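You operate a simulated robot arm through the tools that you are given. There is no shell and no other tool. Be economical: measure what you need, move in short steps, check, and stop when the job is done.

You run a simulated two-armed robot. Do the job below in one go: nothing can be reset, and whatever is moved stays where it is left.

Task
Take the red cloth from the top of the dark table and lay it out flat on the top of the washing machine.

The check looks at the end state, three seconds after you hand in, the way a careful person would. Anything else that was tipped, shoved, dropped, spilled or broken makes it a failure. Flat cloth is picked up by pressing the open fingertips on it (5 to 10 N) and closing them slowly along it; thin cloth reads only 2 to 8 mm in the jaws.

Robot
Two 7-joint arms with two-finger parallel grippers on one trunk, on a base that drives. Base frame: it is fixed to the floor where the robot stands at the start and does not move with it; the origin is under the middle of the robot, x ahead of it, y to its left, z up. Lengths are in m, angles in degrees, forces in N, time in s.
The left shoulder is at the start at [0.07, 0.133, 1.263], the right one opposite. With the tool pointing down near the work surface each hand reaches from about 0.1 to 0.54 m from the robot's upright axis, wherever it stands, measured 20 degrees to its own side. Places, roughly: top of the washing machine [-1.5, 0.9, 1]. Payload 1.57 kg a hand.
The TCP of each hand is the grasp point between the finger pads, 0.03 m short of the fingertips. In the tool frame z runs along the fingers and y along their closing line. The gripper opens to 0.08 m. The fingers are 0.017 m wide and 0.012 m thick; the gripper's body (0.04 by 0.082 m) begins 0.08 m behind the TCP.
Orientation is that of the tool frame in the base frame, as [roll, pitch, yaw] about the fixed x, y, z axes, in that order (R = Rz(yaw) Ry(pitch) Rx(roll)). With the fingers straight down and closing along the base's y, the tool's x points along the base's -x, its y along +y and its z along -z.

Tools
- The arms move only by the tool arm_command. It takes "left_rows", "right_rows" or both (then of equal length, played together; a hand with none holds still); each is a list of rows, each a list of 7 numbers: the closure, from 0 (fully open) to 1 (shut), then the shift along the tool's x, y, z in cm, then the turn, a rotation vector about the tool's x, y, z in degrees. In form: [[jaw, tx, ty, tz, wx, wy, wz], ...]. A call has 1 to 20 rows; each row is the pose to reach, as a shift and turn from the pose commanded when the call began, along the tool's axes at that moment. A row lasts 0.2 s, in which the tool goes at most 0.05 m and 8.6 degrees; a call with a longer step from one row to the next is refused whole, and so is a gripper value outside its range. Where a pose cannot be reached the arm comes as near as it can. A force on the tool above 40 N (or 10 N above the force at the start of the call, whichever is more), or a blocked arm, ends the call early, and 0.2 s more pass. The fingers move at their own pace (about 0.153 m/s each) and stop on an object; they squeeze with about 34 N. The grip force told is the motor's: it shows also when the fingers shut on nothing. Time passes only in rows, and 0.2 s behind the last, so rows that repeat a pose let the fingers close. It gives the time, the measured TCP pose, the force on the tool (base axes), the opening and the grip force at its end, in the units of the frame above (readings bear some noise), with the torque about the TCP (base axes, N m) and any sound that the robot's microphone picked up.
- Cameras (640 x 400 px; columns grow to the right, rows downward): "scene" is now at [0.1198, -0.0009, 1.4667]; the picture's right is [-0.28, -0.96, 0.00], its down [-0.84, 0.25, -0.48] and it looks along [0.46, -0.13, -0.88] (base axes); focal length 250 px, centre (320, 200). "left" rides on the left gripper at [0.072, 0.007, -0.122] in its tool frame; the picture's right is [-0.09, 1.00, 0.00], its down [-0.84, -0.08, -0.54] and it looks along [-0.54, -0.05, 0.84] (tool axes); focal length 238 px, centre (320, 200). "right" rides on the right gripper at [0.072, -0.007, -0.122] in its tool frame; the picture's right is [0.09, 1.00, 0.00], its down [-0.84, 0.08, -0.54] and it looks along [-0.54, 0.05, 0.84] (tool axes); focal length 238 px, centre (320, 200). There is no depth. A picture from a camera that has moved, and an enlarged one, comes with that camera's place and axes in the base frame and with its lens. The place of the scene camera against the robot may be out by one fixed shift of up to 0.025 m in any direction.
- camera(camera): a new picture of that camera. The clock stands still meanwhile.
- move_column(by): slides the trunk up (or, below 0, down) by that many m; the arms and the scene camera ride with it, the base frame stays. It gives what a move gives, with no picture.
- base_move(legs): drives the robot by 1 to 6 legs, each [ahead, left, turn to the left] in m, m and degrees, along the robot's own axes; the way and the turn of a leg run together, so that a leg with both is an arc; at most 1.5 m and 180 degrees a leg. The arms and the cameras ride along, it lands a little off, and it stops where it bumps. It gives what a move gives.
- aim_head(pan, tilt): turns the head with the scene camera to pan (to the left, within 86 degrees either way) and tilt (down, from -29 to 69), counted from straight ahead of the robot. It gives what a move gives.
- close_up(camera, box): a new picture of the part [left, top, right, bottom] of that camera's present view, enlarged. The clock stands still meanwhile.
- close_job(): hands the job in; it is judged then, once.

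Go step by step. Nothing tells you exact positions but the pictures and the camera data: compare them with the known pose of the tool, close in by small moves and look again before you grip or let go. The budget is 120 turns and 108 pictures, counting those below and the enlarged ones. Unless the task says otherwise, let go and move clear before handing in, and close with one line.

The tools are called after "Emit:" by a JSON object that holds its "op" and its "data". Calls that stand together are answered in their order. arm_command: Moves the arms, as the interface text tells. Its arguments: {"type":"object","properties":{"left_rows":{"type":"array","items":{"type":"array","items":{"type":"number"}}},"right_rows":{"type":"array","items":{"type":"array","items":{"type":"number"}}}},"required":[]} The other tools are called the same way: move_column (by) slides the trunk up or down; base_move (legs) drives the base; aim_head (pan, tilt) turns the head that bears the scene camera; camera (camera) takes a picture; close_up (camera, box) takes an enlarged picture of a part of a camera's view; close_job () hands the job in.

At the start:

```text
time: 0.0
left_tcp_pos: [0.3733, 0.1071, 0.9023]
left_tcp_rot: [-180.0, 0.0, -180.0]
left_contact_force: [0.2, 0.8, -0.1]
left_ft_torque: [0.02, -0.03, 0.03]
left_opening: 0.0797
left_gripper_force: 0.0
right_tcp_pos: [0.4275, -0.3145, 0.9542]
right_tcp_rot: [180.0, 0.1, -180.0]
right_contact_force: [0.4, -0.2, 0.2]
right_ft_torque: [0.01, 0.02, -0.02]
right_opening: 0.0799
right_gripper_force: 0.1
trunk travel left (down, up): [-0.837, 0.103]
robot x, y, heading: [-0.0016, 0.0005, -0.4]
head pan, tilt: [-16.4, 61.5]
```

scene: 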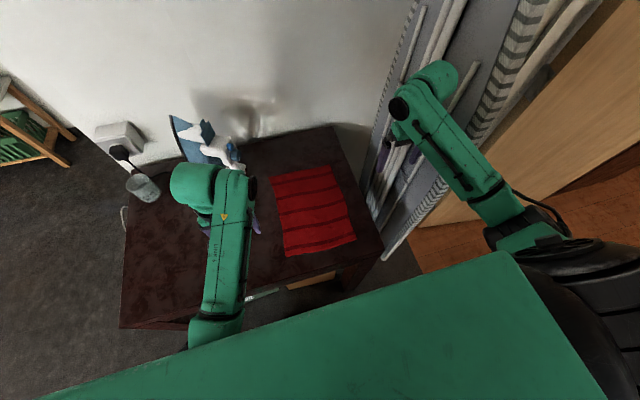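
right: 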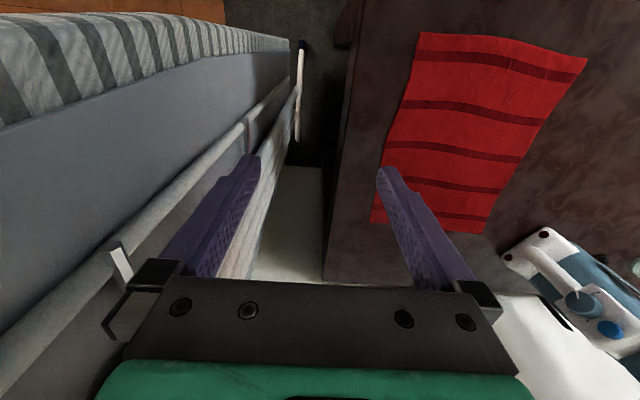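
left: 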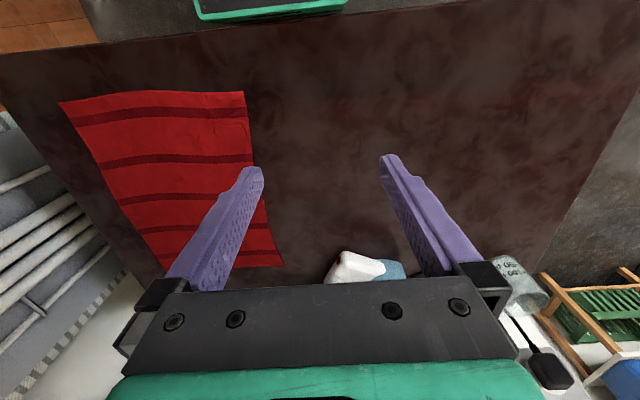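

I see the red cloth lying flat on the dark table, roughly x 0.33 to 0.58, y -0.155 to 0.035, with the table top near z 0.77. First I look around for obstacles and the washing machine.

Emit:
{"op": "close_up", "data": {"camera": "scene", "box": [100, 90, 420, 290]}}

Emit:
{"op": "aim_head", "data": {"pan": 80, "tilt": 25}}

Emit:
{"op": "camera", "data": {"camera": "scene"}}

```text
2.00 times, centred on (260, 190) of scene
camera zoom: at [0.1198, -0.0009, 1.4667], right [-0.28, -0.96, 0.0], down [-0.84, 0.25, -0.48], along [0.46, -0.13, -0.88], focal length 501 px, centre (440, 220)
```

zoom: 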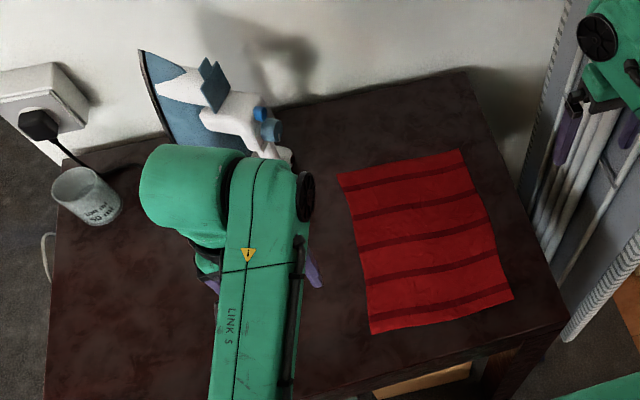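

```text
time: 1.7
left_tcp_pos: [0.373, 0.1082, 0.9022]
left_tcp_rot: [180.0, 0.1, 180.0]
left_contact_force: [-0.4, -1.3, -0.3]
left_ft_torque: [-0.02, 0.01, 0.0]
left_opening: 0.0798
left_gripper_force: 0.0
right_tcp_pos: [0.427, -0.3154, 0.9546]
right_tcp_rot: [179.9, 0.1, -180.0]
right_contact_force: [-0.6, -0.2, -0.1]
right_ft_torque: [0.03, 0.01, 0.03]
right_opening: 0.0801
right_gripper_force: 0.0
trunk travel left (down, up): [-0.837, 0.103]
robot x, y, heading: [0.0029, -0.0019, -0.1]
head pan, tilt: [80.0, 25.0]
```

```text
103 pictures are left
camera scene: at [0.0737, 0.1081, 1.5185], right [0.98, -0.17, 0.0], down [-0.07, -0.42, -0.91], along [0.16, 0.89, -0.42], focal length 250 px, centre (320, 200)
```

scene: 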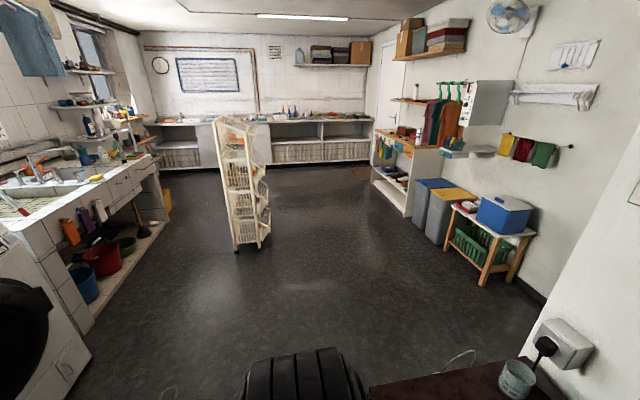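

The washing machine shows at the far left of this view, behind the robot. Next I check the space to the right and look at the cloth again.

Emit:
{"op": "aim_head", "data": {"pan": -60, "tilt": 45}}

Emit:
{"op": "camera", "data": {"camera": "scene"}}

```text
time: 4.0
left_tcp_pos: [0.3737, 0.1082, 0.9022]
left_tcp_rot: [-180.0, -0.1, 180.0]
left_contact_force: [-0.7, 0.5, 1.0]
left_ft_torque: [0.02, 0.0, -0.01]
left_opening: 0.08
left_gripper_force: 0.0
right_tcp_pos: [0.4273, -0.3145, 0.9549]
right_tcp_rot: [180.0, 0.1, -180.0]
right_contact_force: [-0.4, -1.1, -0.3]
right_ft_torque: [-0.01, 0.02, 0.01]
right_opening: 0.0799
right_gripper_force: 0.1
trunk travel left (down, up): [-0.837, 0.103]
robot x, y, heading: [-0.0006, -0.0001, 0.0]
head pan, tilt: [-60.0, 45.0]
```

```text
102 pictures are left
camera scene: at [0.0983, -0.053, 1.4879], right [-0.87, -0.5, 0.0], down [-0.35, 0.61, -0.71], along [0.35, -0.61, -0.71], focal length 250 px, centre (320, 200)
```

scene: 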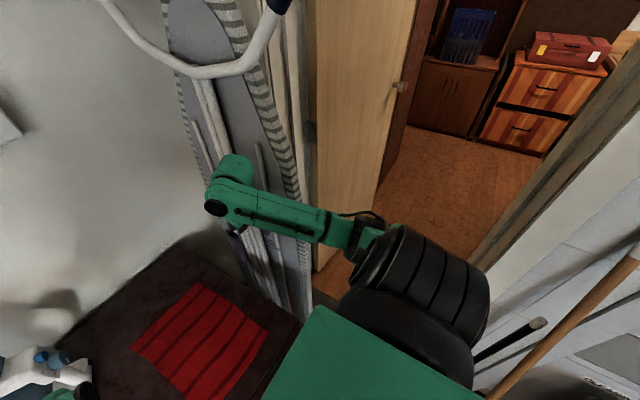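

The ironing board stands close to the right hand and a broom leans behind it, so I bring the right hand inward. Then I turn both hands so their fingers close along base x, across the cloth's near edge.

Emit:
{"op": "arm_command", "data": {"right_rows": [[0, 2, 4, 0, 0, 0, 0], [0, 4, 8, 0, 0, 0, 0], [0, 6, 12, 0, 0, 0, 0], [0, 8, 15, 0, 0, 0, 0], [0, 9.5, 17.5, 0, 0, 0, 0], [0, 9.5, 17.5, 0, 0, 0, -8.2], [0, 9.5, 17.5, 0, 0, 0, -16.4], [0, 9.5, 17.5, 0, 0, 0, -24.6], [0, 9.5, 17.5, 0, 0, 0, -32.8], [0, 9.5, 17.5, 0, 0, 0, -41], [0, 9.5, 17.5, 0, 0, 0, -49.2], [0, 9.5, 17.5, 0, 0, 0, -57.4], [0, 9.5, 17.5, 0, 0, 0, -65.6], [0, 9.5, 17.5, 0, 0, 0, -73.8], [0, 9.5, 17.5, 0, 0, 0, -82], [0, 9.5, 17.5, 0, 0, 0, -90], [0, 9.5, 17.5, 0, 0, 0, -90]], "left_rows": [[0, 0, 0, -1, 0, 0, 0], [0, 0, 0, -2, 0, 0, 0], [0, 0, 0, -3, 0, 0, 0], [0, 0, 0, -4, 0, 0, 0], [0, 1, 0, -5, 0, 0, 0], [0, 2, 0, -5, 0, 0, 8.2], [0, 3.6, 0, -5, 0, 0, 16.4], [0, 3.6, 0, -5, 0, 0, 24.6], [0, 3.6, 0, -5, 0, 0, 32.8], [0, 3.6, 0, -5, 0, 0, 41], [0, 3.6, 0, -5, 0, 0, 49.2], [0, 3.6, 0, -5, 0, 0, 57.4], [0, 3.6, 0, -5, 0, 0, 65.6], [0, 3.6, 0, -5, 0, 0, 73.8], [0, 3.6, 0, -5, 0, 0, 82], [0, 3.6, 0, -5, 0, 0, 90], [0, 3.6, 0, -5, 0, 0, 90]]}}

Emit:
{"op": "aim_head", "data": {"pan": -5, "tilt": 60}}

Emit:
{"op": "camera", "data": {"camera": "scene"}}

Emit:
{"op": "camera", "data": {"camera": "right"}}

Emit:
{"op": "camera", "data": {"camera": "left"}}

```text
time: 4.5
left_tcp_pos: [0.3671, 0.1698, 0.9032]
left_tcp_rot: [169.9, -0.7, 179.8]
left_contact_force: [-0.7, -0.2, 0.4]
left_ft_torque: [-0.03, 0.04, 0.01]
left_opening: 0.0797
left_gripper_force: 0.1
right_tcp_pos: [0.3939, -0.2503, 0.9527]
right_tcp_rot: [-179.9, 0.0, 180.0]
right_contact_force: [0.3, 0.6, 0.1]
right_ft_torque: [-0.02, 0.03, -0.01]
right_opening: 0.0803
right_gripper_force: 0.2
trunk travel left (down, up): [-0.837, 0.103]
robot x, y, heading: [-0.0006, 0.0013, 0.1]
head pan, tilt: [-60.0, 45.0]
stopped in row 2 (left hand): the arm was blocked; the commanded pose is now the measured one
```

```text
time: 5.8
left_tcp_pos: [0.3682, 0.1674, 0.9036]
left_tcp_rot: [170.0, -1.0, 179.9]
left_contact_force: [-0.4, 0.5, 0.1]
left_ft_torque: [-0.01, 0.02, 0.01]
left_opening: 0.0802
left_gripper_force: 0.1
right_tcp_pos: [0.3944, -0.2503, 0.9513]
right_tcp_rot: [-179.9, 0.1, -180.0]
right_contact_force: [0.1, 0.0, -0.4]
right_ft_torque: [-0.01, 0.0, -0.01]
right_opening: 0.0797
right_gripper_force: 0.1
trunk travel left (down, up): [-0.837, 0.103]
robot x, y, heading: [0.0028, -0.0005, -0.0]
head pan, tilt: [-5.0, 60.0]
```

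```text
101 pictures are left
camera scene: at [0.124, 0.0115, 1.4684], right [-0.09, -1.0, 0.0], down [-0.86, 0.08, -0.5], along [0.5, -0.04, -0.87], focal length 250 px, centre (320, 200)
```

scene: 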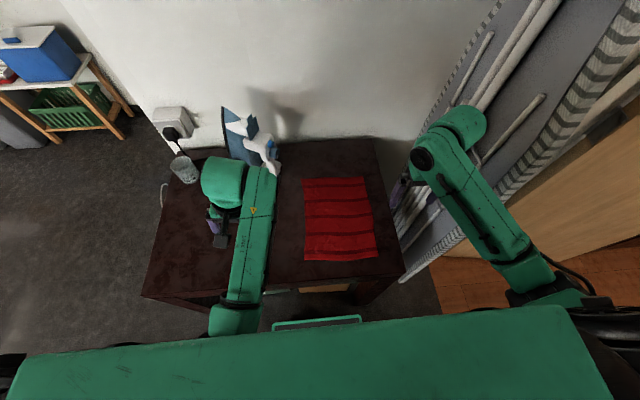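

```text
100 pictures are left
camera right: at [0.3229, -0.257, 1.0726], right [-0.09, 1.0, 0.0], down [0.84, 0.08, 0.54], along [0.54, 0.05, -0.84], focal length 238 px, centre (320, 200)
```

right: 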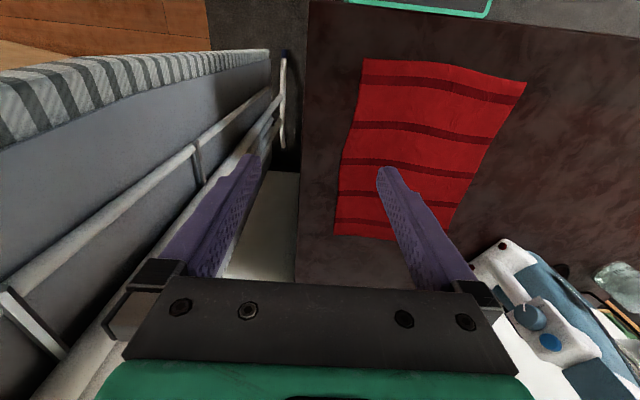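

```text
99 pictures are left
camera left: at [0.2982, 0.1531, 1.0256], right [0.1, 0.98, 0.17], down [0.84, -0.17, 0.51], along [0.53, 0.1, -0.84], focal length 238 px, centre (320, 200)
```

left: 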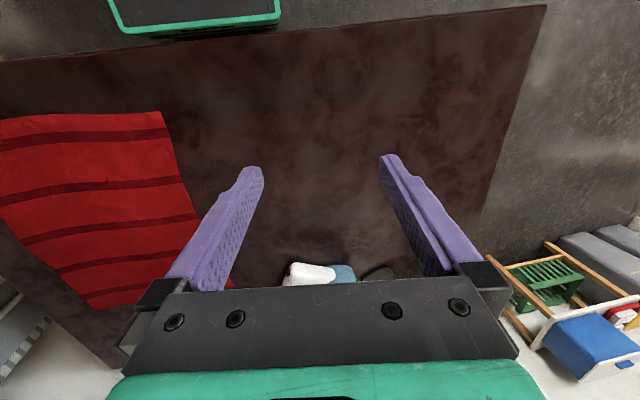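

The left arm folded up and stopped when I raised it, though nothing was touched. I raise the trunk instead so the arms can work more extended.

Emit:
{"op": "move_column", "data": {"by": 0.09}}

Emit:
{"op": "arm_command", "data": {"right_rows": [[0, 1, 2, 0, 0, 0, 0], [0, 2, 4, 0, 0, 0, 0], [0, 4, 7, 0, 0, 0, 0], [0, 5, 9, 0, 0, 0, 0], [0, 6, 11, 0, 0, 0, 0], [0, 6, 11, 0, 0, 0, 0]], "left_rows": [[0, 0, 0, 1, 2, 0, 0], [0, 0, 0, 2, 4, 0, 0], [0, 0, 0, 3, 6, 0, 0], [0, 0, 0, 4, 8, 0, 0], [0, 0, 0, 5, 10, 0, 0], [0, 0, 0, 5, 10, 0, 0]]}}

```text
time: 7.0
left_tcp_pos: [0.3679, 0.1669, 0.9936]
left_tcp_rot: [170.0, -0.9, 179.8]
left_contact_force: [-0.1, 0.7, -0.2]
left_ft_torque: [0.01, -0.02, 0.03]
left_opening: 0.08
left_gripper_force: 0.2
right_tcp_pos: [0.3944, -0.251, 1.0403]
right_tcp_rot: [-180.0, 0.0, 180.0]
right_contact_force: [0.1, -0.2, -0.7]
right_ft_torque: [0.0, 0.01, 0.01]
right_opening: 0.0797
right_gripper_force: 0.1
trunk travel left (down, up): [-0.927, 0.013]
robot x, y, heading: [0.0018, 0.0003, 0.1]
head pan, tilt: [-5.0, 60.0]
```

```text
time: 8.4
left_tcp_pos: [0.3682, 0.1744, 0.9449]
left_tcp_rot: [-179.8, -0.9, 179.7]
left_contact_force: [0.6, 0.2, -0.3]
left_ft_torque: [0.01, -0.02, 0.01]
left_opening: 0.0799
left_gripper_force: 0.1
right_tcp_pos: [0.3339, -0.1404, 1.0418]
right_tcp_rot: [-179.9, 0.0, 180.0]
right_contact_force: [0.6, 0.0, 0.0]
right_ft_torque: [-0.01, 0.02, 0.02]
right_opening: 0.0802
right_gripper_force: 0.1
trunk travel left (down, up): [-0.927, 0.013]
robot x, y, heading: [0.0004, 0.0016, 0.1]
head pan, tilt: [-5.0, 60.0]
```

Both hands point straight down again. Now I turn them in place so the fingers close along x.

Emit:
{"op": "arm_command", "data": {"right_rows": [[0, 0, 0, 1, 0, 0, -8.2], [0, 0, 0, 2, 0, 0, -16.4], [0, 0, 0, 3, 0, 0, -24.6], [0, 0, 0, 4, 0, 0, -32.8], [0, 0, 0, 5, 0, 0, -41], [0, 0, 0, 6, 0, 0, -49.2], [0, 0, 0, 7, 0, 0, -57.4], [0, 0, 0, 8, 0, 0, -65.6], [0, 0, 0, 8, 0, 0, -73.8], [0, 0, 0, 8, 0, 0, -82], [0, 0, 0, 8, 0, 0, -90], [0, 0, 0, 8, 0, 0, -90]], "left_rows": [[0, 0, 0, 0, 0, 0, 8.2], [0, 0, 0, 0, 0, 0, 16.4], [0, 0, 0, 0, 0, 0, 24.6], [0, 0, 0, 0, 0, 0, 32.8], [0, 0, 0, 0, 0, 0, 41], [0, 0, 0, 0, 0, 0, 49.2], [0, 0, 0, 0, 0, 0, 57.4], [0, 0, 0, 0, 0, 0, 65.6], [0, 0, 0, 0, 0, 0, 73.8], [0, 0, 0, 0, 0, 0, 82], [0, 0, 0, 0, 0, 0, 90], [0, 0, 0, 0, 0, 0, 90]]}}

Emit:
{"op": "camera", "data": {"camera": "scene"}}

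Emit:
{"op": "camera", "data": {"camera": "right"}}

Emit:
{"op": "camera", "data": {"camera": "left"}}

```text
time: 11.0
left_tcp_pos: [0.3681, 0.1751, 0.9453]
left_tcp_rot: [-179.1, 0.1, 89.8]
left_contact_force: [0.8, 0.1, -0.1]
left_ft_torque: [-0.01, 0.0, 0.04]
left_opening: 0.0802
left_gripper_force: 0.1
right_tcp_pos: [0.3329, -0.1419, 0.9617]
right_tcp_rot: [-180.0, 0.0, -89.9]
right_contact_force: [0.4, 0.0, 0.1]
right_ft_torque: [-0.02, 0.01, 0.02]
right_opening: 0.0797
right_gripper_force: 0.1
trunk travel left (down, up): [-0.927, 0.013]
robot x, y, heading: [-0.0004, 0.0016, 0.2]
head pan, tilt: [-5.0, 60.0]
```

```text
98 pictures are left
camera scene: at [0.1239, 0.0115, 1.5584], right [-0.09, -1.0, 0.0], down [-0.86, 0.08, -0.5], along [0.5, -0.04, -0.87], focal length 250 px, centre (320, 200)
```

scene: 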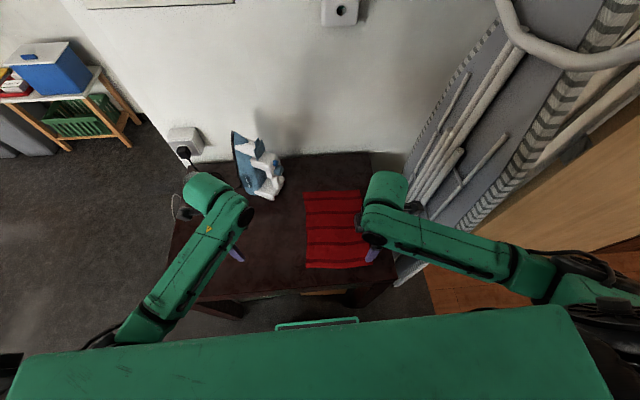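

```text
97 pictures are left
camera right: at [0.3414, -0.2126, 1.0825], right [-1.0, -0.09, 0.0], down [-0.08, 0.84, 0.54], along [-0.05, 0.54, -0.84], focal length 238 px, centre (320, 200)
```

right: 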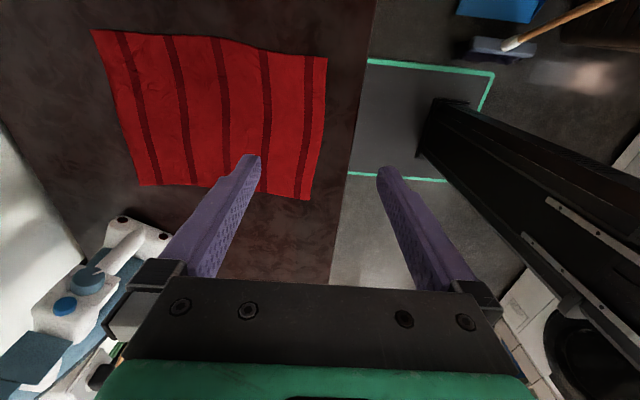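

```text
96 pictures are left
camera left: at [0.3765, 0.2471, 1.0662], right [1.0, -0.1, -0.01], down [-0.07, -0.84, 0.54], along [-0.07, -0.54, -0.84], focal length 238 px, centre (320, 200)
```

left: 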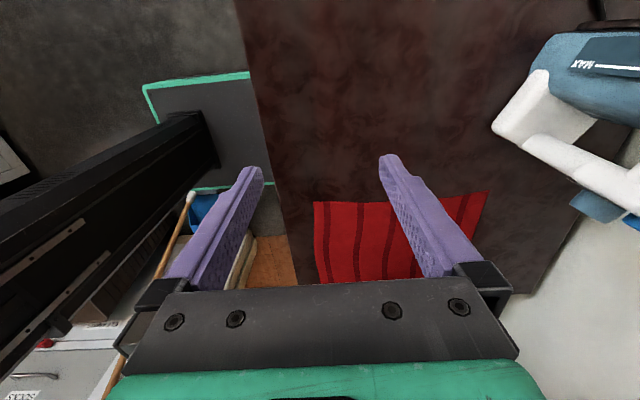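

Using several views together, the table top is at z≈0.724. The cloth spans x 0.335 to 0.63 and y -0.203 to 0.022, so I bring both hands over the two near corners and go down to just above it.

Emit:
{"op": "arm_command", "data": {"right_rows": [[0, 1.2, -0.7, 0, 0, 0, 0], [0.2, 2.4, -1.4, 0, 0, 0, 0], [0.4, 3.6, -2.1, 2, 0, 0, 0], [0.62, 4.8, -2.9, 5, 0, 0, 0], [0.62, 4.8, -2.9, 9, 0, 0, 0], [0.62, 4.8, -2.9, 12, 0, 0, 0], [0.62, 4.8, -2.9, 14, 0, 0, 0], [0.62, 4.8, -2.9, 15.7, 0, 0, 0], [0.62, 4.8, -2.9, 15.7, 0, 0, 0]], "left_rows": [[0, -3, -0.2, 0, 0, 0, 0], [0.2, -6, -0.4, 0, 0, 0, 0], [0.4, -9, -0.6, 1, 0, 0, 0], [0.62, -12, -0.6, 3, 0, 0, 0], [0.62, -15, -0.6, 6, 0, 0, 0], [0.62, -16.7, -0.6, 9, 0, 0, 0], [0.62, -16.7, -0.6, 12, 0, 0, 0], [0.62, -16.7, -0.6, 14, 0, 0, 0], [0.62, -16.7, -0.6, 14, 0, 0, 0]]}}

Emit:
{"op": "camera", "data": {"camera": "right"}}

Emit:
{"op": "camera", "data": {"camera": "left"}}

```text
time: 13.0
left_tcp_pos: [0.3596, 0.0089, 0.8037]
left_tcp_rot: [-179.2, 0.2, 89.7]
left_contact_force: [-0.1, 0.4, -1.1]
left_ft_torque: [0.01, 0.02, -0.01]
left_opening: 0.0303
left_gripper_force: 0.0
right_tcp_pos: [0.3621, -0.1886, 0.8024]
right_tcp_rot: [-180.0, 0.0, -90.1]
right_contact_force: [-0.1, -0.5, 0.3]
right_ft_torque: [0.0, 0.01, -0.02]
right_opening: 0.0304
right_gripper_force: 0.1
trunk travel left (down, up): [-0.927, 0.013]
robot x, y, heading: [-0.0039, 0.0003, -0.1]
head pan, tilt: [-5.0, 60.0]
```

```text
95 pictures are left
camera right: at [0.3687, -0.2608, 0.9241], right [-1.0, -0.09, 0.0], down [-0.08, 0.84, 0.54], along [-0.05, 0.54, -0.84], focal length 238 px, centre (320, 200)
```

right: 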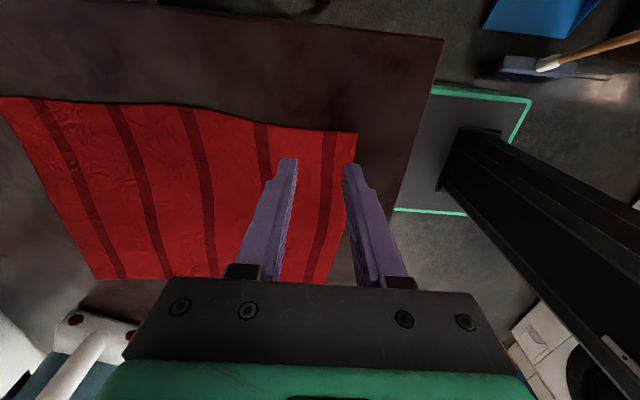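

```text
94 pictures are left
camera left: at [0.369, 0.0799, 0.925], right [1.0, -0.1, -0.01], down [-0.07, -0.83, 0.55], along [-0.06, -0.54, -0.84], focal length 238 px, centre (320, 200)
```

left: 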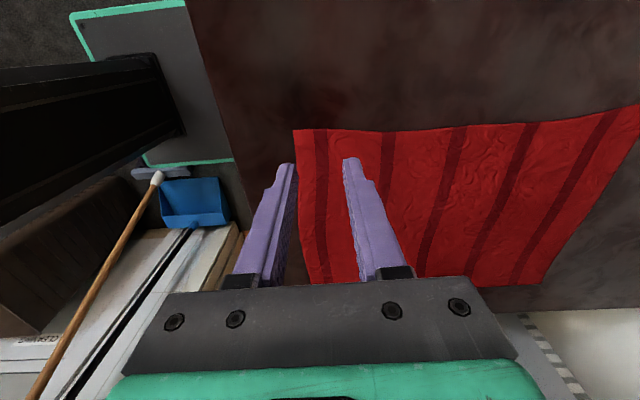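

The corners are confirmed: right about (0.334, -0.202), left about (0.340, 0.022). I shift the left hand 5 mm further in and go down to just above contact.

Emit:
{"op": "arm_command", "data": {"right_rows": [[0.62, 0, 0, 1.5, 0, 0, 0], [0.62, 0, 0, 3, 0, 0, 0], [0.62, 0, 0, 4, 0, 0, 0], [0.62, 0, 0, 4.3, 0, 0, 0], [0.62, 0, 0, 4.3, 0, 0, 0]], "left_rows": [[0.62, 0, 0.4, 1.5, 0, 0, 0], [0.62, 0, 0.6, 3, 0, 0, 0], [0.62, 0, 0.6, 4, 0, 0, 0], [0.62, 0, 0.6, 4.3, 0, 0, 0], [0.62, 0, 0.6, 4.3, 0, 0, 0]]}}

Emit:
{"op": "arm_command", "data": {"right_rows": [[0.62, 0, 0, 0.2, 0, 0, 0], [0.62, 0, 0, 0.4, 0, 0, 0], [0.62, 0, 0, 0.4, 0, 0, 0]], "left_rows": [[0.62, 0, 0, 0.2, 0, 0, 0], [0.62, 0, 0, 0.4, 0, 0, 0], [0.62, 0, 0, 0.4, 0, 0, 0]]}}

```text
time: 14.2
left_tcp_pos: [0.366, 0.0086, 0.7612]
left_tcp_rot: [-179.1, 0.2, 89.8]
left_contact_force: [0.1, 0.1, 0.5]
left_ft_torque: [0.0, 0.0, 0.0]
left_opening: 0.0303
left_gripper_force: 0.1
right_tcp_pos: [0.3639, -0.1883, 0.761]
right_tcp_rot: [-180.0, 0.0, -90.0]
right_contact_force: [-0.4, 0.4, -0.2]
right_ft_torque: [0.0, 0.0, -0.02]
right_opening: 0.0305
right_gripper_force: 0.2
trunk travel left (down, up): [-0.927, 0.013]
robot x, y, heading: [-0.0002, -0.0026, 0.1]
head pan, tilt: [-5.0, 60.0]
```

```text
time: 15.0
left_tcp_pos: [0.3655, 0.0076, 0.7577]
left_tcp_rot: [-179.2, 0.2, 89.8]
left_contact_force: [0.0, -0.8, 0.0]
left_ft_torque: [-0.01, 0.01, -0.02]
left_opening: 0.0306
left_gripper_force: 0.1
right_tcp_pos: [0.3623, -0.1897, 0.7581]
right_tcp_rot: [180.0, 0.1, -89.9]
right_contact_force: [0.2, 0.0, -0.2]
right_ft_torque: [0.02, 0.03, -0.02]
right_opening: 0.0304
right_gripper_force: 0.0
trunk travel left (down, up): [-0.927, 0.013]
robot x, y, heading: [0.0001, -0.0039, 0.3]
head pan, tilt: [-5.0, 60.0]
```

There is no contact yet at z 0.758. I keep going down in small steps.

Emit:
{"op": "arm_command", "data": {"right_rows": [[0.62, 0, 0, 0.2, 0, 0, 0], [0.62, 0, 0, 0.3, 0, 0, 0], [0.62, 0, 0, 0.3, 0, 0, 0]], "left_rows": [[0.62, 0, 0, 0.2, 0, 0, 0], [0.62, 0, 0, 0.3, 0, 0, 0], [0.62, 0, 0, 0.3, 0, 0, 0]]}}

Emit:
{"op": "arm_command", "data": {"right_rows": [[0.62, 0, 0, 0.1, 0, 0, 0], [0.62, 0, 0, 0.2, 0, 0, 0], [0.62, 0, 0, 0.2, 0, 0, 0]], "left_rows": [[0.62, 0, 0, 0.1, 0, 0, 0], [0.62, 0, 0, 0.2, 0, 0, 0], [0.62, 0, 0, 0.2, 0, 0, 0]]}}

```text
time: 15.8
left_tcp_pos: [0.3648, 0.0084, 0.7543]
left_tcp_rot: [-179.1, 0.1, 89.8]
left_contact_force: [0.2, 0.8, -0.5]
left_ft_torque: [-0.02, 0.0, 0.05]
left_opening: 0.0301
left_gripper_force: 0.0
right_tcp_pos: [0.3632, -0.1893, 0.7529]
right_tcp_rot: [-180.0, 0.0, -90.1]
right_contact_force: [-0.3, 0.2, -0.8]
right_ft_torque: [-0.01, 0.0, 0.0]
right_opening: 0.0304
right_gripper_force: 0.1
trunk travel left (down, up): [-0.927, 0.013]
robot x, y, heading: [0.0014, 0.0018, -0.2]
head pan, tilt: [-5.0, 60.0]
```

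```text
time: 16.6
left_tcp_pos: [0.3643, 0.0091, 0.7521]
left_tcp_rot: [-179.0, 0.2, 89.7]
left_contact_force: [0.6, 0.5, 0.0]
left_ft_torque: [-0.01, -0.01, 0.02]
left_opening: 0.0302
left_gripper_force: 0.1
right_tcp_pos: [0.3624, -0.1883, 0.7528]
right_tcp_rot: [180.0, 0.0, -90.0]
right_contact_force: [0.0, -0.4, -0.6]
right_ft_torque: [0.03, 0.03, 0.04]
right_opening: 0.0302
right_gripper_force: 0.1
trunk travel left (down, up): [-0.927, 0.013]
robot x, y, heading: [0.0008, -0.0012, 0.1]
head pan, tilt: [-5.0, 60.0]
```

Emit:
{"op": "arm_command", "data": {"right_rows": [[0.62, 0, 0, 0.1, 0, 0, 0], [0.62, 0, 0, 0.2, 0, 0, 0], [0.62, 0, 0, 0.2, 0, 0, 0]], "left_rows": [[0.62, 0, 0, 0.1, 0, 0, 0], [0.62, 0, 0, 0.2, 0, 0, 0], [0.62, 0, 0, 0.2, 0, 0, 0]]}}

Emit:
{"op": "arm_command", "data": {"right_rows": [[0.62, 0, 0, 0.1, 0, 0, 0], [0.62, 0, 0, 0.2, 0, 0, 0], [0.62, 0, 0, 0.2, 0, 0, 0]], "left_rows": [[0.62, 0, 0, 0.1, 0, 0, 0], [0.62, 0, 0, 0.2, 0, 0, 0], [0.62, 0, 0, 0.2, 0, 0, 0]]}}

Emit:
{"op": "camera", "data": {"camera": "right"}}

```text
time: 17.4
left_tcp_pos: [0.3639, 0.0082, 0.7519]
left_tcp_rot: [-179.3, 0.2, 89.8]
left_contact_force: [0.9, 1.1, 3.5]
left_ft_torque: [0.03, -0.08, 0.02]
left_opening: 0.0304
left_gripper_force: 0.3
right_tcp_pos: [0.3625, -0.1885, 0.7515]
right_tcp_rot: [-179.9, -0.1, -89.9]
right_contact_force: [1.9, -2.0, 7.1]
right_ft_torque: [-0.08, 0.07, 0.02]
right_opening: 0.0304
right_gripper_force: 0.1
trunk travel left (down, up): [-0.927, 0.013]
robot x, y, heading: [0.0014, 0.0004, -0.0]
head pan, tilt: [-5.0, 60.0]
```

```text
time: 18.2
left_tcp_pos: [0.3628, 0.0089, 0.752]
left_tcp_rot: [-179.4, 0.1, 89.8]
left_contact_force: [2.9, -4.1, 16.7]
left_ft_torque: [-0.05, -0.35, -0.07]
left_opening: 0.0309
left_gripper_force: 0.7
right_tcp_pos: [0.3616, -0.1891, 0.7524]
right_tcp_rot: [-179.6, 0.0, -90.0]
right_contact_force: [2.3, -3.4, 27.5]
right_ft_torque: [-0.13, 0.49, 0.07]
right_opening: 0.0297
right_gripper_force: 0.1
trunk travel left (down, up): [-0.927, 0.013]
robot x, y, heading: [0.0003, 0.0019, -0.3]
head pan, tilt: [-5.0, 60.0]
```

```text
93 pictures are left
camera right: at [0.3681, -0.2599, 0.8724], right [-1.0, -0.09, -0.01], down [-0.08, 0.84, 0.54], along [-0.04, 0.54, -0.84], focal length 238 px, centre (320, 200)
```

right: 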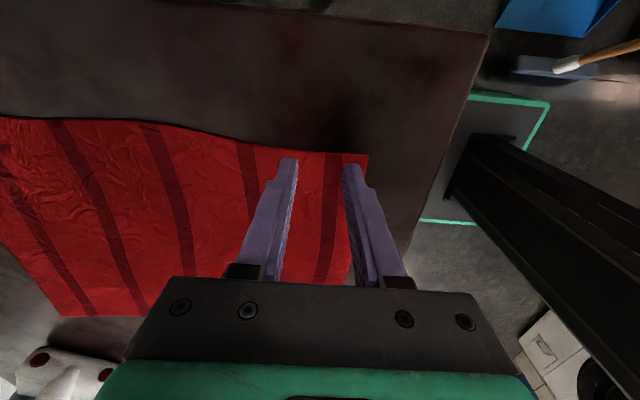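

Contact is at z≈0.752, now pressed a bit too hard. I ease off to about 8 N and close slowly along the cloth.

Emit:
{"op": "arm_command", "data": {"right_rows": [[0.62, 0, 0, -0.1, 0, 0, 0], [0.62, 0, 0, -0.18, 0, 0, 0], [0.66, 0, 0, -0.18, 0, 0, 0], [0.7, 0, 0, -0.18, 0, 0, 0], [0.74, 0, 0, -0.18, 0, 0, 0], [0.78, 0, 0, -0.18, 0, 0, 0], [0.82, 0, 0, -0.18, 0, 0, 0], [0.86, 0, 0, -0.18, 0, 0, 0], [0.9, 0, 0, -0.18, 0, 0, 0], [0.94, 0, 0, -0.18, 0, 0, 0], [0.98, 0, 0, -0.18, 0, 0, 0], [1, 0, 0, -0.18, 0, 0, 0], [1, 0, 0, -0.18, 0, 0, 0]], "left_rows": [[0.62, 0, 0, -0.05, 0, 0, 0], [0.62, 0, 0, -0.08, 0, 0, 0], [0.66, 0, 0, -0.08, 0, 0, 0], [0.7, 0, 0, -0.08, 0, 0, 0], [0.74, 0, 0, -0.08, 0, 0, 0], [0.78, 0, 0, -0.08, 0, 0, 0], [0.82, 0, 0, -0.08, 0, 0, 0], [0.86, 0, 0, -0.08, 0, 0, 0], [0.9, 0, 0, -0.08, 0, 0, 0], [0.94, 0, 0, -0.08, 0, 0, 0], [0.98, 0, 0, -0.08, 0, 0, 0], [1, 0, 0, -0.08, 0, 0, 0], [1, 0, 0, -0.08, 0, 0, 0]]}}

Emit:
{"op": "camera", "data": {"camera": "right"}}

Emit:
{"op": "camera", "data": {"camera": "left"}}

```text
time: 21.0
left_tcp_pos: [0.3639, 0.0094, 0.7509]
left_tcp_rot: [-179.4, 0.1, 89.9]
left_contact_force: [2.2, -0.4, 30.2]
left_ft_torque: [0.03, -0.22, 0.03]
left_opening: 0.0023
left_gripper_force: 23.7
right_tcp_pos: [0.3614, -0.1892, 0.7527]
right_tcp_rot: [-179.8, 0.0, -90.0]
right_contact_force: [-0.8, 0.7, 0.5]
right_ft_torque: [0.04, 0.03, 0.02]
right_opening: 0.0071
right_gripper_force: 27.0
trunk travel left (down, up): [-0.927, 0.013]
robot x, y, heading: [-0.0, 0.0011, -0.1]
head pan, tilt: [-5.0, 60.0]
```

```text
92 pictures are left
camera right: at [0.368, -0.2603, 0.8728], right [-1.0, -0.09, 0.0], down [-0.08, 0.84, 0.54], along [-0.05, 0.54, -0.84], focal length 238 px, centre (320, 200)
```

right: 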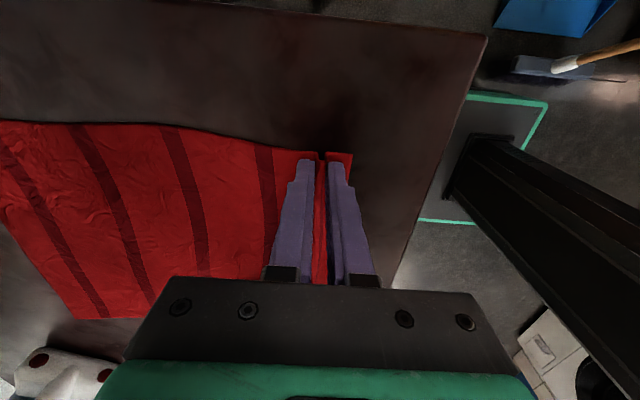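

```text
91 pictures are left
camera left: at [0.3711, 0.081, 0.8727], right [1.0, -0.1, -0.01], down [-0.07, -0.84, 0.54], along [-0.06, -0.54, -0.84], focal length 238 px, centre (320, 200)
```

left: 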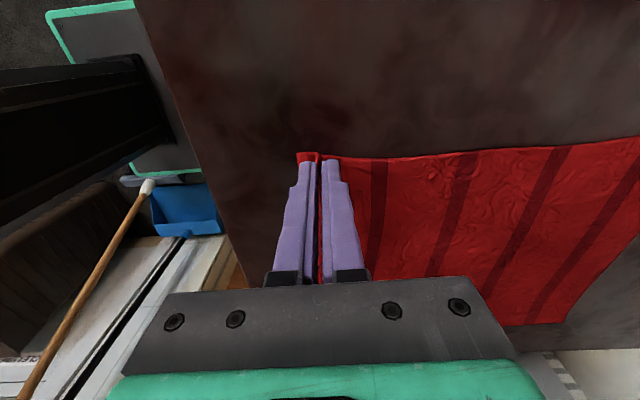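

Both corners are pinched (2 mm and 7 mm openings). I lift slowly and check the hold.

Emit:
{"op": "arm_command", "data": {"right_rows": [[1, 0, 0, -1, 0, 0, 0], [1, 0, 0, -2.5, 0, 0, 0], [1, 0, 0, -4, 0, 0, 0], [1, 0, 0, -6, 0, 0, 0], [1, 0, 0, -8, 0, 0, 0], [1, 0, 0, -10, 0, 0, 0], [1, 0, 0, -12, 0, 0, 0], [1, 0, 0, -14, 0, 0, 0], [1, 0, 0, -16, 0, 0, 0], [1, 0, 0, -16, 0, 0, 0]], "left_rows": [[1, 0, 0, -1, 0, 0, 0], [1, 0, 0, -2.5, 0, 0, 0], [1, 0, 0, -4, 0, 0, 0], [1, 0, 0, -6, 0, 0, 0], [1, 0, 0, -8, 0, 0, 0], [1, 0, 0, -10, 0, 0, 0], [1, 0, 0, -12, 0, 0, 0], [1, 0, 0, -14, 0, 0, 0], [1, 0, 0, -16, 0, 0, 0], [1, 0, 0, -16, 0, 0, 0]]}}

Emit:
{"op": "camera", "data": {"camera": "scene"}}

Emit:
{"op": "camera", "data": {"camera": "left"}}

```text
time: 23.2
left_tcp_pos: [0.3655, 0.0074, 0.9101]
left_tcp_rot: [-179.1, 0.0, 89.8]
left_contact_force: [0.7, 0.0, -0.9]
left_ft_torque: [-0.02, 0.01, -0.05]
left_opening: 0.0022
left_gripper_force: 23.6
right_tcp_pos: [0.3625, -0.1905, 0.9113]
right_tcp_rot: [-179.9, 0.0, -90.0]
right_contact_force: [-0.3, -0.2, -0.6]
right_ft_torque: [-0.03, 0.0, -0.03]
right_opening: 0.0074
right_gripper_force: 26.0
trunk travel left (down, up): [-0.927, 0.013]
robot x, y, heading: [-0.0021, 0.0008, -0.1]
head pan, tilt: [-5.0, 60.0]
```

```text
90 pictures are left
camera scene: at [0.1242, 0.0115, 1.5584], right [-0.09, -1.0, 0.0], down [-0.86, 0.08, -0.5], along [0.5, -0.04, -0.87], focal length 250 px, centre (320, 200)
```

scene: 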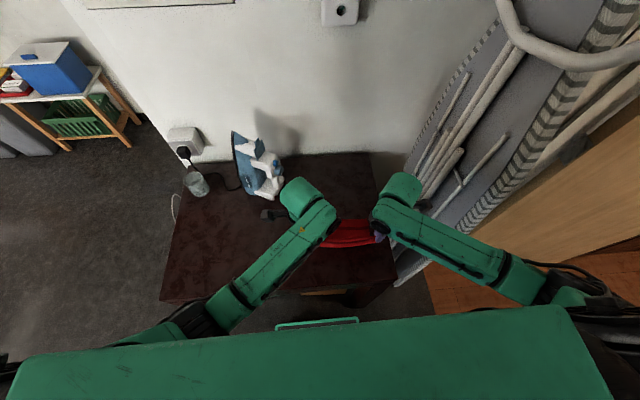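

```text
89 pictures are left
camera left: at [0.3747, 0.0806, 1.0318], right [1.0, -0.1, -0.01], down [-0.07, -0.84, 0.54], along [-0.06, -0.54, -0.84], focal length 238 px, centre (320, 200)
```

left: 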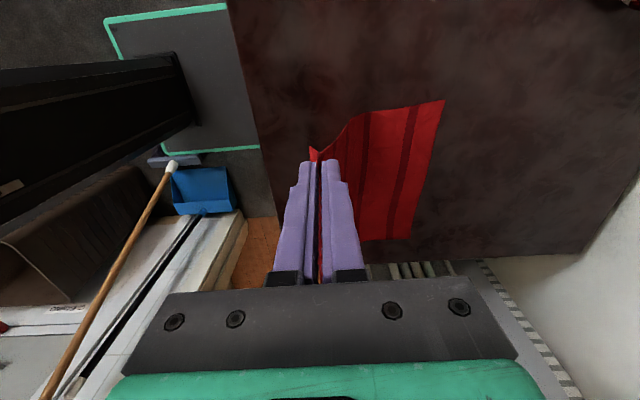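

The cloth is held by both corners. Before backing away I check the space behind and to the right, where a broom and dustpan stand.

Emit:
{"op": "arm_command", "data": {"right_rows": [[1, 0, 0, -1, 0, 0, 0], [1, 0, 0, -2.5, 0, 0, 0], [1, 0, 0, -4, 0, 0, 0], [1, 0, 0, -4, 0, 0, 0]], "left_rows": [[1, 0, 0, -1, 0, 0, 0], [1, 0, 0, -2.5, 0, 0, 0], [1, 0, 0, -4, 0, 0, 0], [1, 0, 0, -4, 0, 0, 0]]}}

Emit:
{"op": "aim_head", "data": {"pan": -86, "tilt": 40}}

Emit:
{"op": "camera", "data": {"camera": "scene"}}

Emit:
{"op": "aim_head", "data": {"pan": 86, "tilt": 40}}

Emit:
{"op": "camera", "data": {"camera": "scene"}}

```text
time: 24.2
left_tcp_pos: [0.3677, 0.0079, 0.9492]
left_tcp_rot: [-179.2, 0.1, 89.7]
left_contact_force: [0.1, 0.6, -0.8]
left_ft_torque: [0.01, -0.02, -0.01]
left_opening: 0.0025
left_gripper_force: 23.7
right_tcp_pos: [0.3631, -0.1898, 0.9493]
right_tcp_rot: [180.0, 0.1, -90.0]
right_contact_force: [0.2, 1.2, 0.6]
right_ft_torque: [-0.02, 0.02, 0.02]
right_opening: 0.0069
right_gripper_force: 26.7
trunk travel left (down, up): [-0.927, 0.013]
robot x, y, heading: [0.0015, 0.0017, 0.1]
head pan, tilt: [-5.0, 60.0]
```

```text
time: 25.8
left_tcp_pos: [0.3677, 0.0072, 0.9488]
left_tcp_rot: [-179.1, 0.1, 89.8]
left_contact_force: [0.0, -0.6, -0.1]
left_ft_torque: [-0.02, 0.0, 0.01]
left_opening: 0.0023
left_gripper_force: 23.2
right_tcp_pos: [0.3644, -0.1898, 0.9496]
right_tcp_rot: [180.0, 0.0, -90.1]
right_contact_force: [-0.7, -0.6, 0.3]
right_ft_torque: [-0.02, 0.04, 0.0]
right_opening: 0.0071
right_gripper_force: 26.5
trunk travel left (down, up): [-0.927, 0.013]
robot x, y, heading: [0.0003, -0.002, -0.1]
head pan, tilt: [-85.9, 40.0]
```

```text
88 pictures are left
camera scene: at [0.0637, -0.0674, 1.5851], right [-1.0, -0.07, 0.0], down [-0.05, 0.64, -0.77], along [0.05, -0.76, -0.64], focal length 250 px, centre (320, 200)
```

scene: 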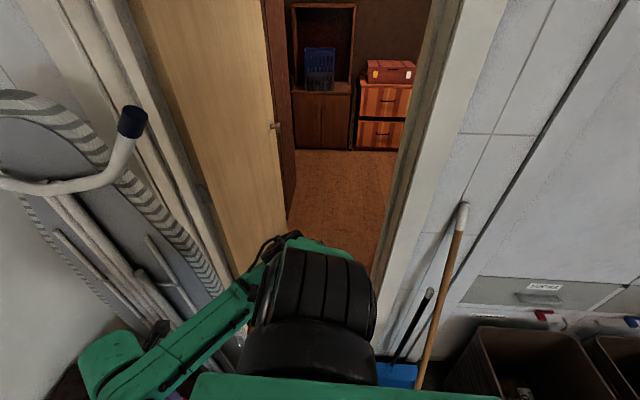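

```text
time: 28.4
left_tcp_pos: [0.3672, 0.0082, 0.9492]
left_tcp_rot: [-179.1, 0.1, 89.8]
left_contact_force: [0.2, -0.9, -0.5]
left_ft_torque: [-0.01, -0.01, -0.02]
left_opening: 0.002
left_gripper_force: 23.2
right_tcp_pos: [0.3643, -0.1903, 0.9497]
right_tcp_rot: [-180.0, 0.0, -90.1]
right_contact_force: [0.1, 0.1, -0.2]
right_ft_torque: [-0.01, 0.0, 0.0]
right_opening: 0.007
right_gripper_force: 26.9
trunk travel left (down, up): [-0.927, 0.013]
robot x, y, heading: [0.0016, -0.0004, 0.2]
head pan, tilt: [85.9, 40.0]
```

```text
87 pictures are left
camera scene: at [0.0637, 0.1022, 1.5852], right [1.0, -0.07, 0.0], down [-0.05, -0.64, -0.77], along [0.05, 0.76, -0.64], focal length 250 px, centre (320, 200)
```

scene: 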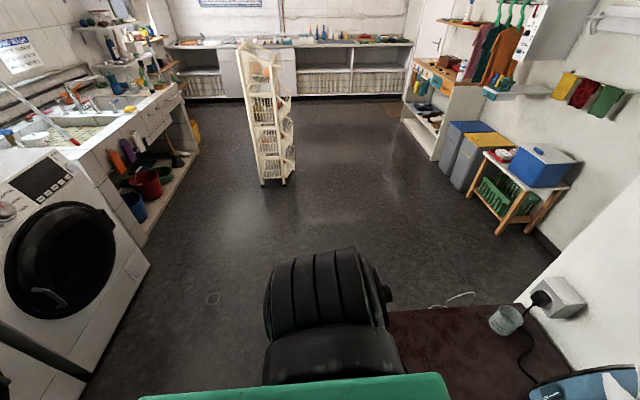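

The washing machine's front faces the robot at x≈-1.15, spanning y 0.6 to 1.3, with its top at z≈1.0. I back off diagonally, away from the broom, and then look.

Emit:
{"op": "base_move", "data": {"legs": [[-0.15, 0.15, 0], [-0.25, 0.1, 0], [0, 0.35, 0]]}}

Emit:
{"op": "camera", "data": {"camera": "left"}}

Emit:
{"op": "aim_head", "data": {"pan": 0, "tilt": 55}}

Emit:
{"op": "camera", "data": {"camera": "scene"}}

```text
time: 33.4
left_tcp_pos: [-0.0294, 0.602, 0.9495]
left_tcp_rot: [-179.2, 0.0, 89.6]
left_contact_force: [0.3, -0.7, 0.5]
left_ft_torque: [-0.02, 0.0, 0.0]
left_opening: 0.0019
left_gripper_force: 23.8
right_tcp_pos: [-0.0352, 0.4047, 0.9497]
right_tcp_rot: [179.9, 0.2, -90.3]
right_contact_force: [-0.2, -1.0, 0.4]
right_ft_torque: [-0.03, 0.03, 0.02]
right_opening: 0.007
right_gripper_force: 26.2
trunk travel left (down, up): [-0.927, 0.013]
robot x, y, heading: [-0.3992, 0.5935, -0.2]
head pan, tilt: [85.9, 40.0]
```

```text
86 pictures are left
camera left: at [-0.0209, 0.6733, 1.071], right [0.99, -0.1, -0.01], down [-0.08, -0.84, 0.54], along [-0.07, -0.54, -0.84], focal length 238 px, centre (320, 200)
```

left: 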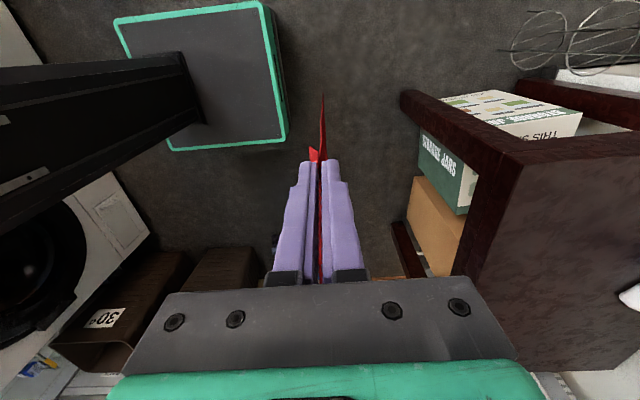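

```text
time: 35.0
left_tcp_pos: [-0.0297, 0.6026, 0.9499]
left_tcp_rot: [-179.1, 0.1, 89.6]
left_contact_force: [-0.6, 0.8, -0.2]
left_ft_torque: [-0.01, 0.02, 0.03]
left_opening: 0.0019
left_gripper_force: 23.9
right_tcp_pos: [-0.0354, 0.4064, 0.9512]
right_tcp_rot: [-179.9, 0.0, -90.3]
right_contact_force: [1.1, -0.5, 0.3]
right_ft_torque: [-0.02, 0.01, 0.01]
right_opening: 0.0071
right_gripper_force: 27.0
trunk travel left (down, up): [-0.927, 0.013]
robot x, y, heading: [-0.396, 0.5972, -0.3]
head pan, tilt: [0.0, 55.0]
```

```text
85 pictures are left
camera scene: at [-0.2676, 0.6144, 1.5645], right [-0.01, -1.0, 0.0], down [-0.82, 0.0, -0.57], along [0.57, 0.0, -0.82], focal length 250 px, centre (320, 200)
```

scene: 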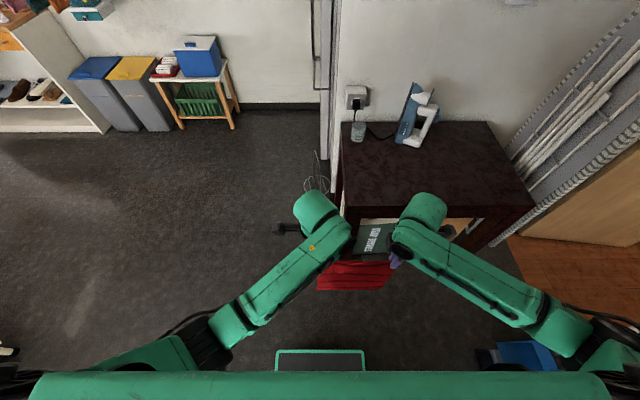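

The cloth hangs freely and the table items are undisturbed. I move a bit further left and turn around to face the washing machine.

Emit:
{"op": "base_move", "data": {"legs": [[0.05, 0.3, 0], [0, 0, 90], [0, 0, 90]]}}

Emit:
{"op": "aim_head", "data": {"pan": 0, "tilt": 45}}

Emit:
{"op": "camera", "data": {"camera": "scene"}}

```text
time: 44.8
left_tcp_pos: [-0.7117, 0.8832, 0.9504]
left_tcp_rot: [-179.1, 0.1, -88.9]
left_contact_force: [0.6, 1.5, -0.4]
left_ft_torque: [0.05, 0.01, -0.04]
left_opening: 0.0022
left_gripper_force: 23.5
right_tcp_pos: [-0.7133, 1.081, 0.9497]
right_tcp_rot: [-179.9, 0.0, 91.4]
right_contact_force: [-0.1, -2.6, 0.1]
right_ft_torque: [-0.06, 0.02, -0.03]
right_opening: 0.0025
right_gripper_force: 24.1
trunk travel left (down, up): [-0.927, 0.013]
robot x, y, heading: [-0.3473, 0.9, -178.6]
head pan, tilt: [0.0, 55.0]
```

```text
time: 45.5
left_tcp_pos: [-0.7127, 0.8851, 0.9496]
left_tcp_rot: [-179.1, 0.1, -88.9]
left_contact_force: [0.9, 1.5, 0.5]
left_ft_torque: [0.07, -0.03, 0.01]
left_opening: 0.0021
left_gripper_force: 24.0
right_tcp_pos: [-0.7128, 1.081, 0.95]
right_tcp_rot: [180.0, 0.0, 91.4]
right_contact_force: [0.4, -2.0, -0.3]
right_ft_torque: [-0.04, -0.03, -0.01]
right_opening: 0.0025
right_gripper_force: 24.1
trunk travel left (down, up): [-0.927, 0.013]
robot x, y, heading: [-0.3423, 0.9009, -178.7]
head pan, tilt: [0.0, 45.0]
```

```text
84 pictures are left
camera scene: at [-0.4692, 0.9144, 1.5778], right [-0.02, 1.0, 0.0], down [0.71, 0.02, -0.71], along [-0.71, -0.02, -0.71], focal length 250 px, centre (320, 200)
```

scene: 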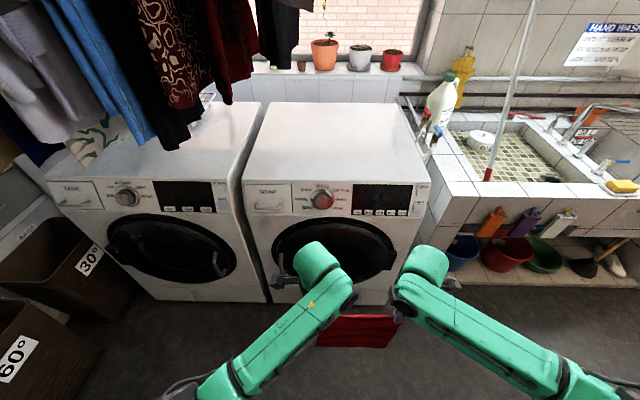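

The target is the right-hand machine: top at z≈1.0, x -1.13 to -1.79, y 0.65 to 1.28. While still clear of it, I test how far and how high the hands can reach together.

Emit:
{"op": "arm_command", "data": {"left_rows": [[1, 0, 2, -0.5, 0, 0, 0], [1, 0, 4, -1, 0, 0, 0], [1, 0, 6, -2, 0, 0, 0], [1, 0, 8, -3, 0, 0, 0], [1, 0, 10, -4, 0, 0, 0], [1, 0, 12, -6, 0, 0, 0], [1, 0, 14, -8, 0, 0, 0], [1, 0, 15, -10, 0, 0, 0], [1, 0, 15, -10, 0, 0, 0]], "right_rows": [[1, 0, -2, -0.5, 0, 0, 0], [1, 0, -4, -1, 0, 0, 0], [1, 0, -6, -2, 0, 0, 0], [1, 0, -8, -3, 0, 0, 0], [1, 0, -10, -4, 0, 0, 0], [1, 0, -12, -6, 0, 0, 0], [1, 0, -14, -8, 0, 0, 0], [1, 0, -15, -10, 0, 0, 0], [1, 0, -15, -10, 0, 0, 0]]}}

Emit:
{"op": "camera", "data": {"camera": "scene"}}

Emit:
{"op": "camera", "data": {"camera": "left"}}

Emit:
{"op": "camera", "data": {"camera": "right"}}

```text
time: 47.5
left_tcp_pos: [-0.8652, 0.8805, 1.0466]
left_tcp_rot: [-179.2, 0.2, -89.0]
left_contact_force: [0.3, 4.2, 0.6]
left_ft_torque: [0.1, -0.01, -0.05]
left_opening: 0.0022
left_gripper_force: 23.8
right_tcp_pos: [-0.8627, 1.0785, 1.0508]
right_tcp_rot: [179.9, -0.1, 91.3]
right_contact_force: [0.5, -3.1, 0.1]
right_ft_torque: [-0.12, 0.03, -0.06]
right_opening: 0.0024
right_gripper_force: 24.2
trunk travel left (down, up): [-0.927, 0.013]
robot x, y, heading: [-0.3444, 0.8969, -178.7]
head pan, tilt: [0.0, 45.0]
```

```text
83 pictures are left
camera scene: at [-0.4687, 0.9145, 1.5779], right [-0.02, 1.0, 0.0], down [0.71, 0.02, -0.71], along [-0.71, -0.02, -0.71], focal length 250 px, centre (320, 200)
```

scene: 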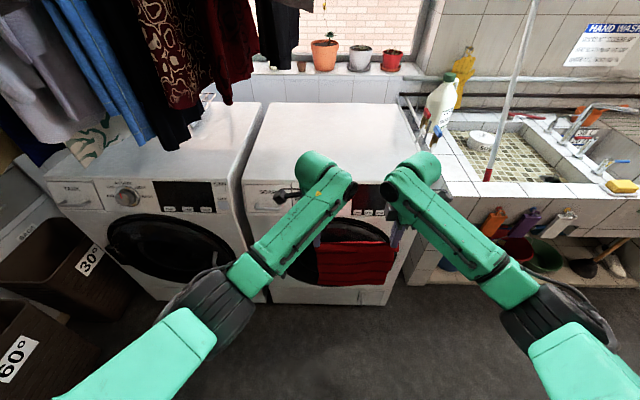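

```text
82 pictures are left
camera left: at [-0.8708, 0.807, 1.1678], right [-1.0, 0.07, -0.01], down [0.05, 0.84, 0.55], along [0.05, 0.54, -0.84], focal length 238 px, centre (320, 200)
```

left: 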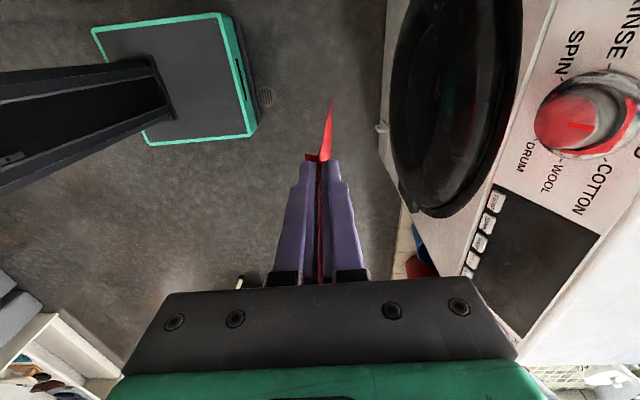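

```text
81 pictures are left
camera right: at [-0.8697, 1.1511, 1.1721], right [0.99, 0.12, 0.0], down [0.1, -0.83, 0.54], along [0.06, -0.54, -0.84], focal length 238 px, centre (320, 200)
```

right: 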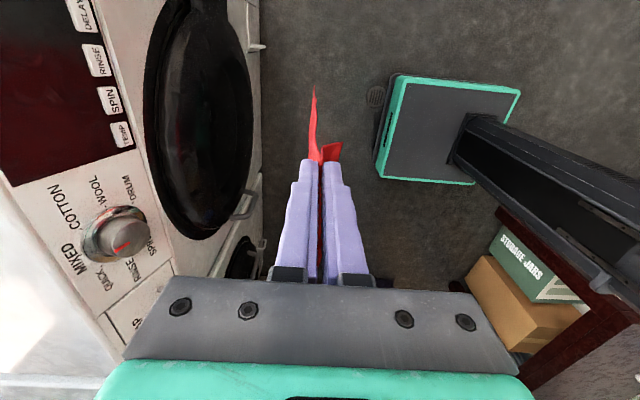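

Both hands reach 0.52 m forward at z 1.05 with the cloth hanging. Before driving in I need the elbow height relative to the machine tops, so I look at the left elbow from another head angle.

Emit:
{"op": "aim_head", "data": {"pan": 60, "tilt": 45}}

Emit:
{"op": "camera", "data": {"camera": "scene"}}

```text
time: 48.8
left_tcp_pos: [-0.864, 0.8799, 1.0459]
left_tcp_rot: [-179.0, 0.3, -88.8]
left_contact_force: [0.2, 3.2, -0.5]
left_ft_torque: [0.1, 0.0, -0.01]
left_opening: 0.0022
left_gripper_force: 23.8
right_tcp_pos: [-0.8625, 1.0793, 1.0511]
right_tcp_rot: [180.0, 0.0, 91.3]
right_contact_force: [0.5, -2.7, -0.2]
right_ft_torque: [-0.07, -0.05, -0.02]
right_opening: 0.0028
right_gripper_force: 23.9
trunk travel left (down, up): [-0.927, 0.013]
robot x, y, heading: [-0.3423, 0.8958, -178.8]
head pan, tilt: [60.0, 45.0]
```

```text
80 pictures are left
camera scene: at [-0.4271, 0.845, 1.5779], right [-0.88, 0.48, 0.0], down [0.34, 0.62, -0.71], along [-0.34, -0.62, -0.71], focal length 250 px, centre (320, 200)
```

scene: 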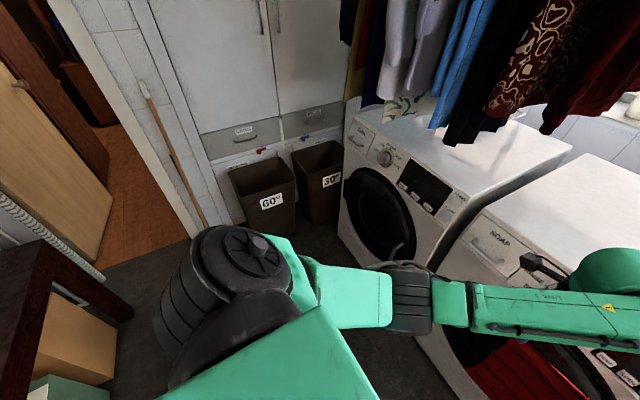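

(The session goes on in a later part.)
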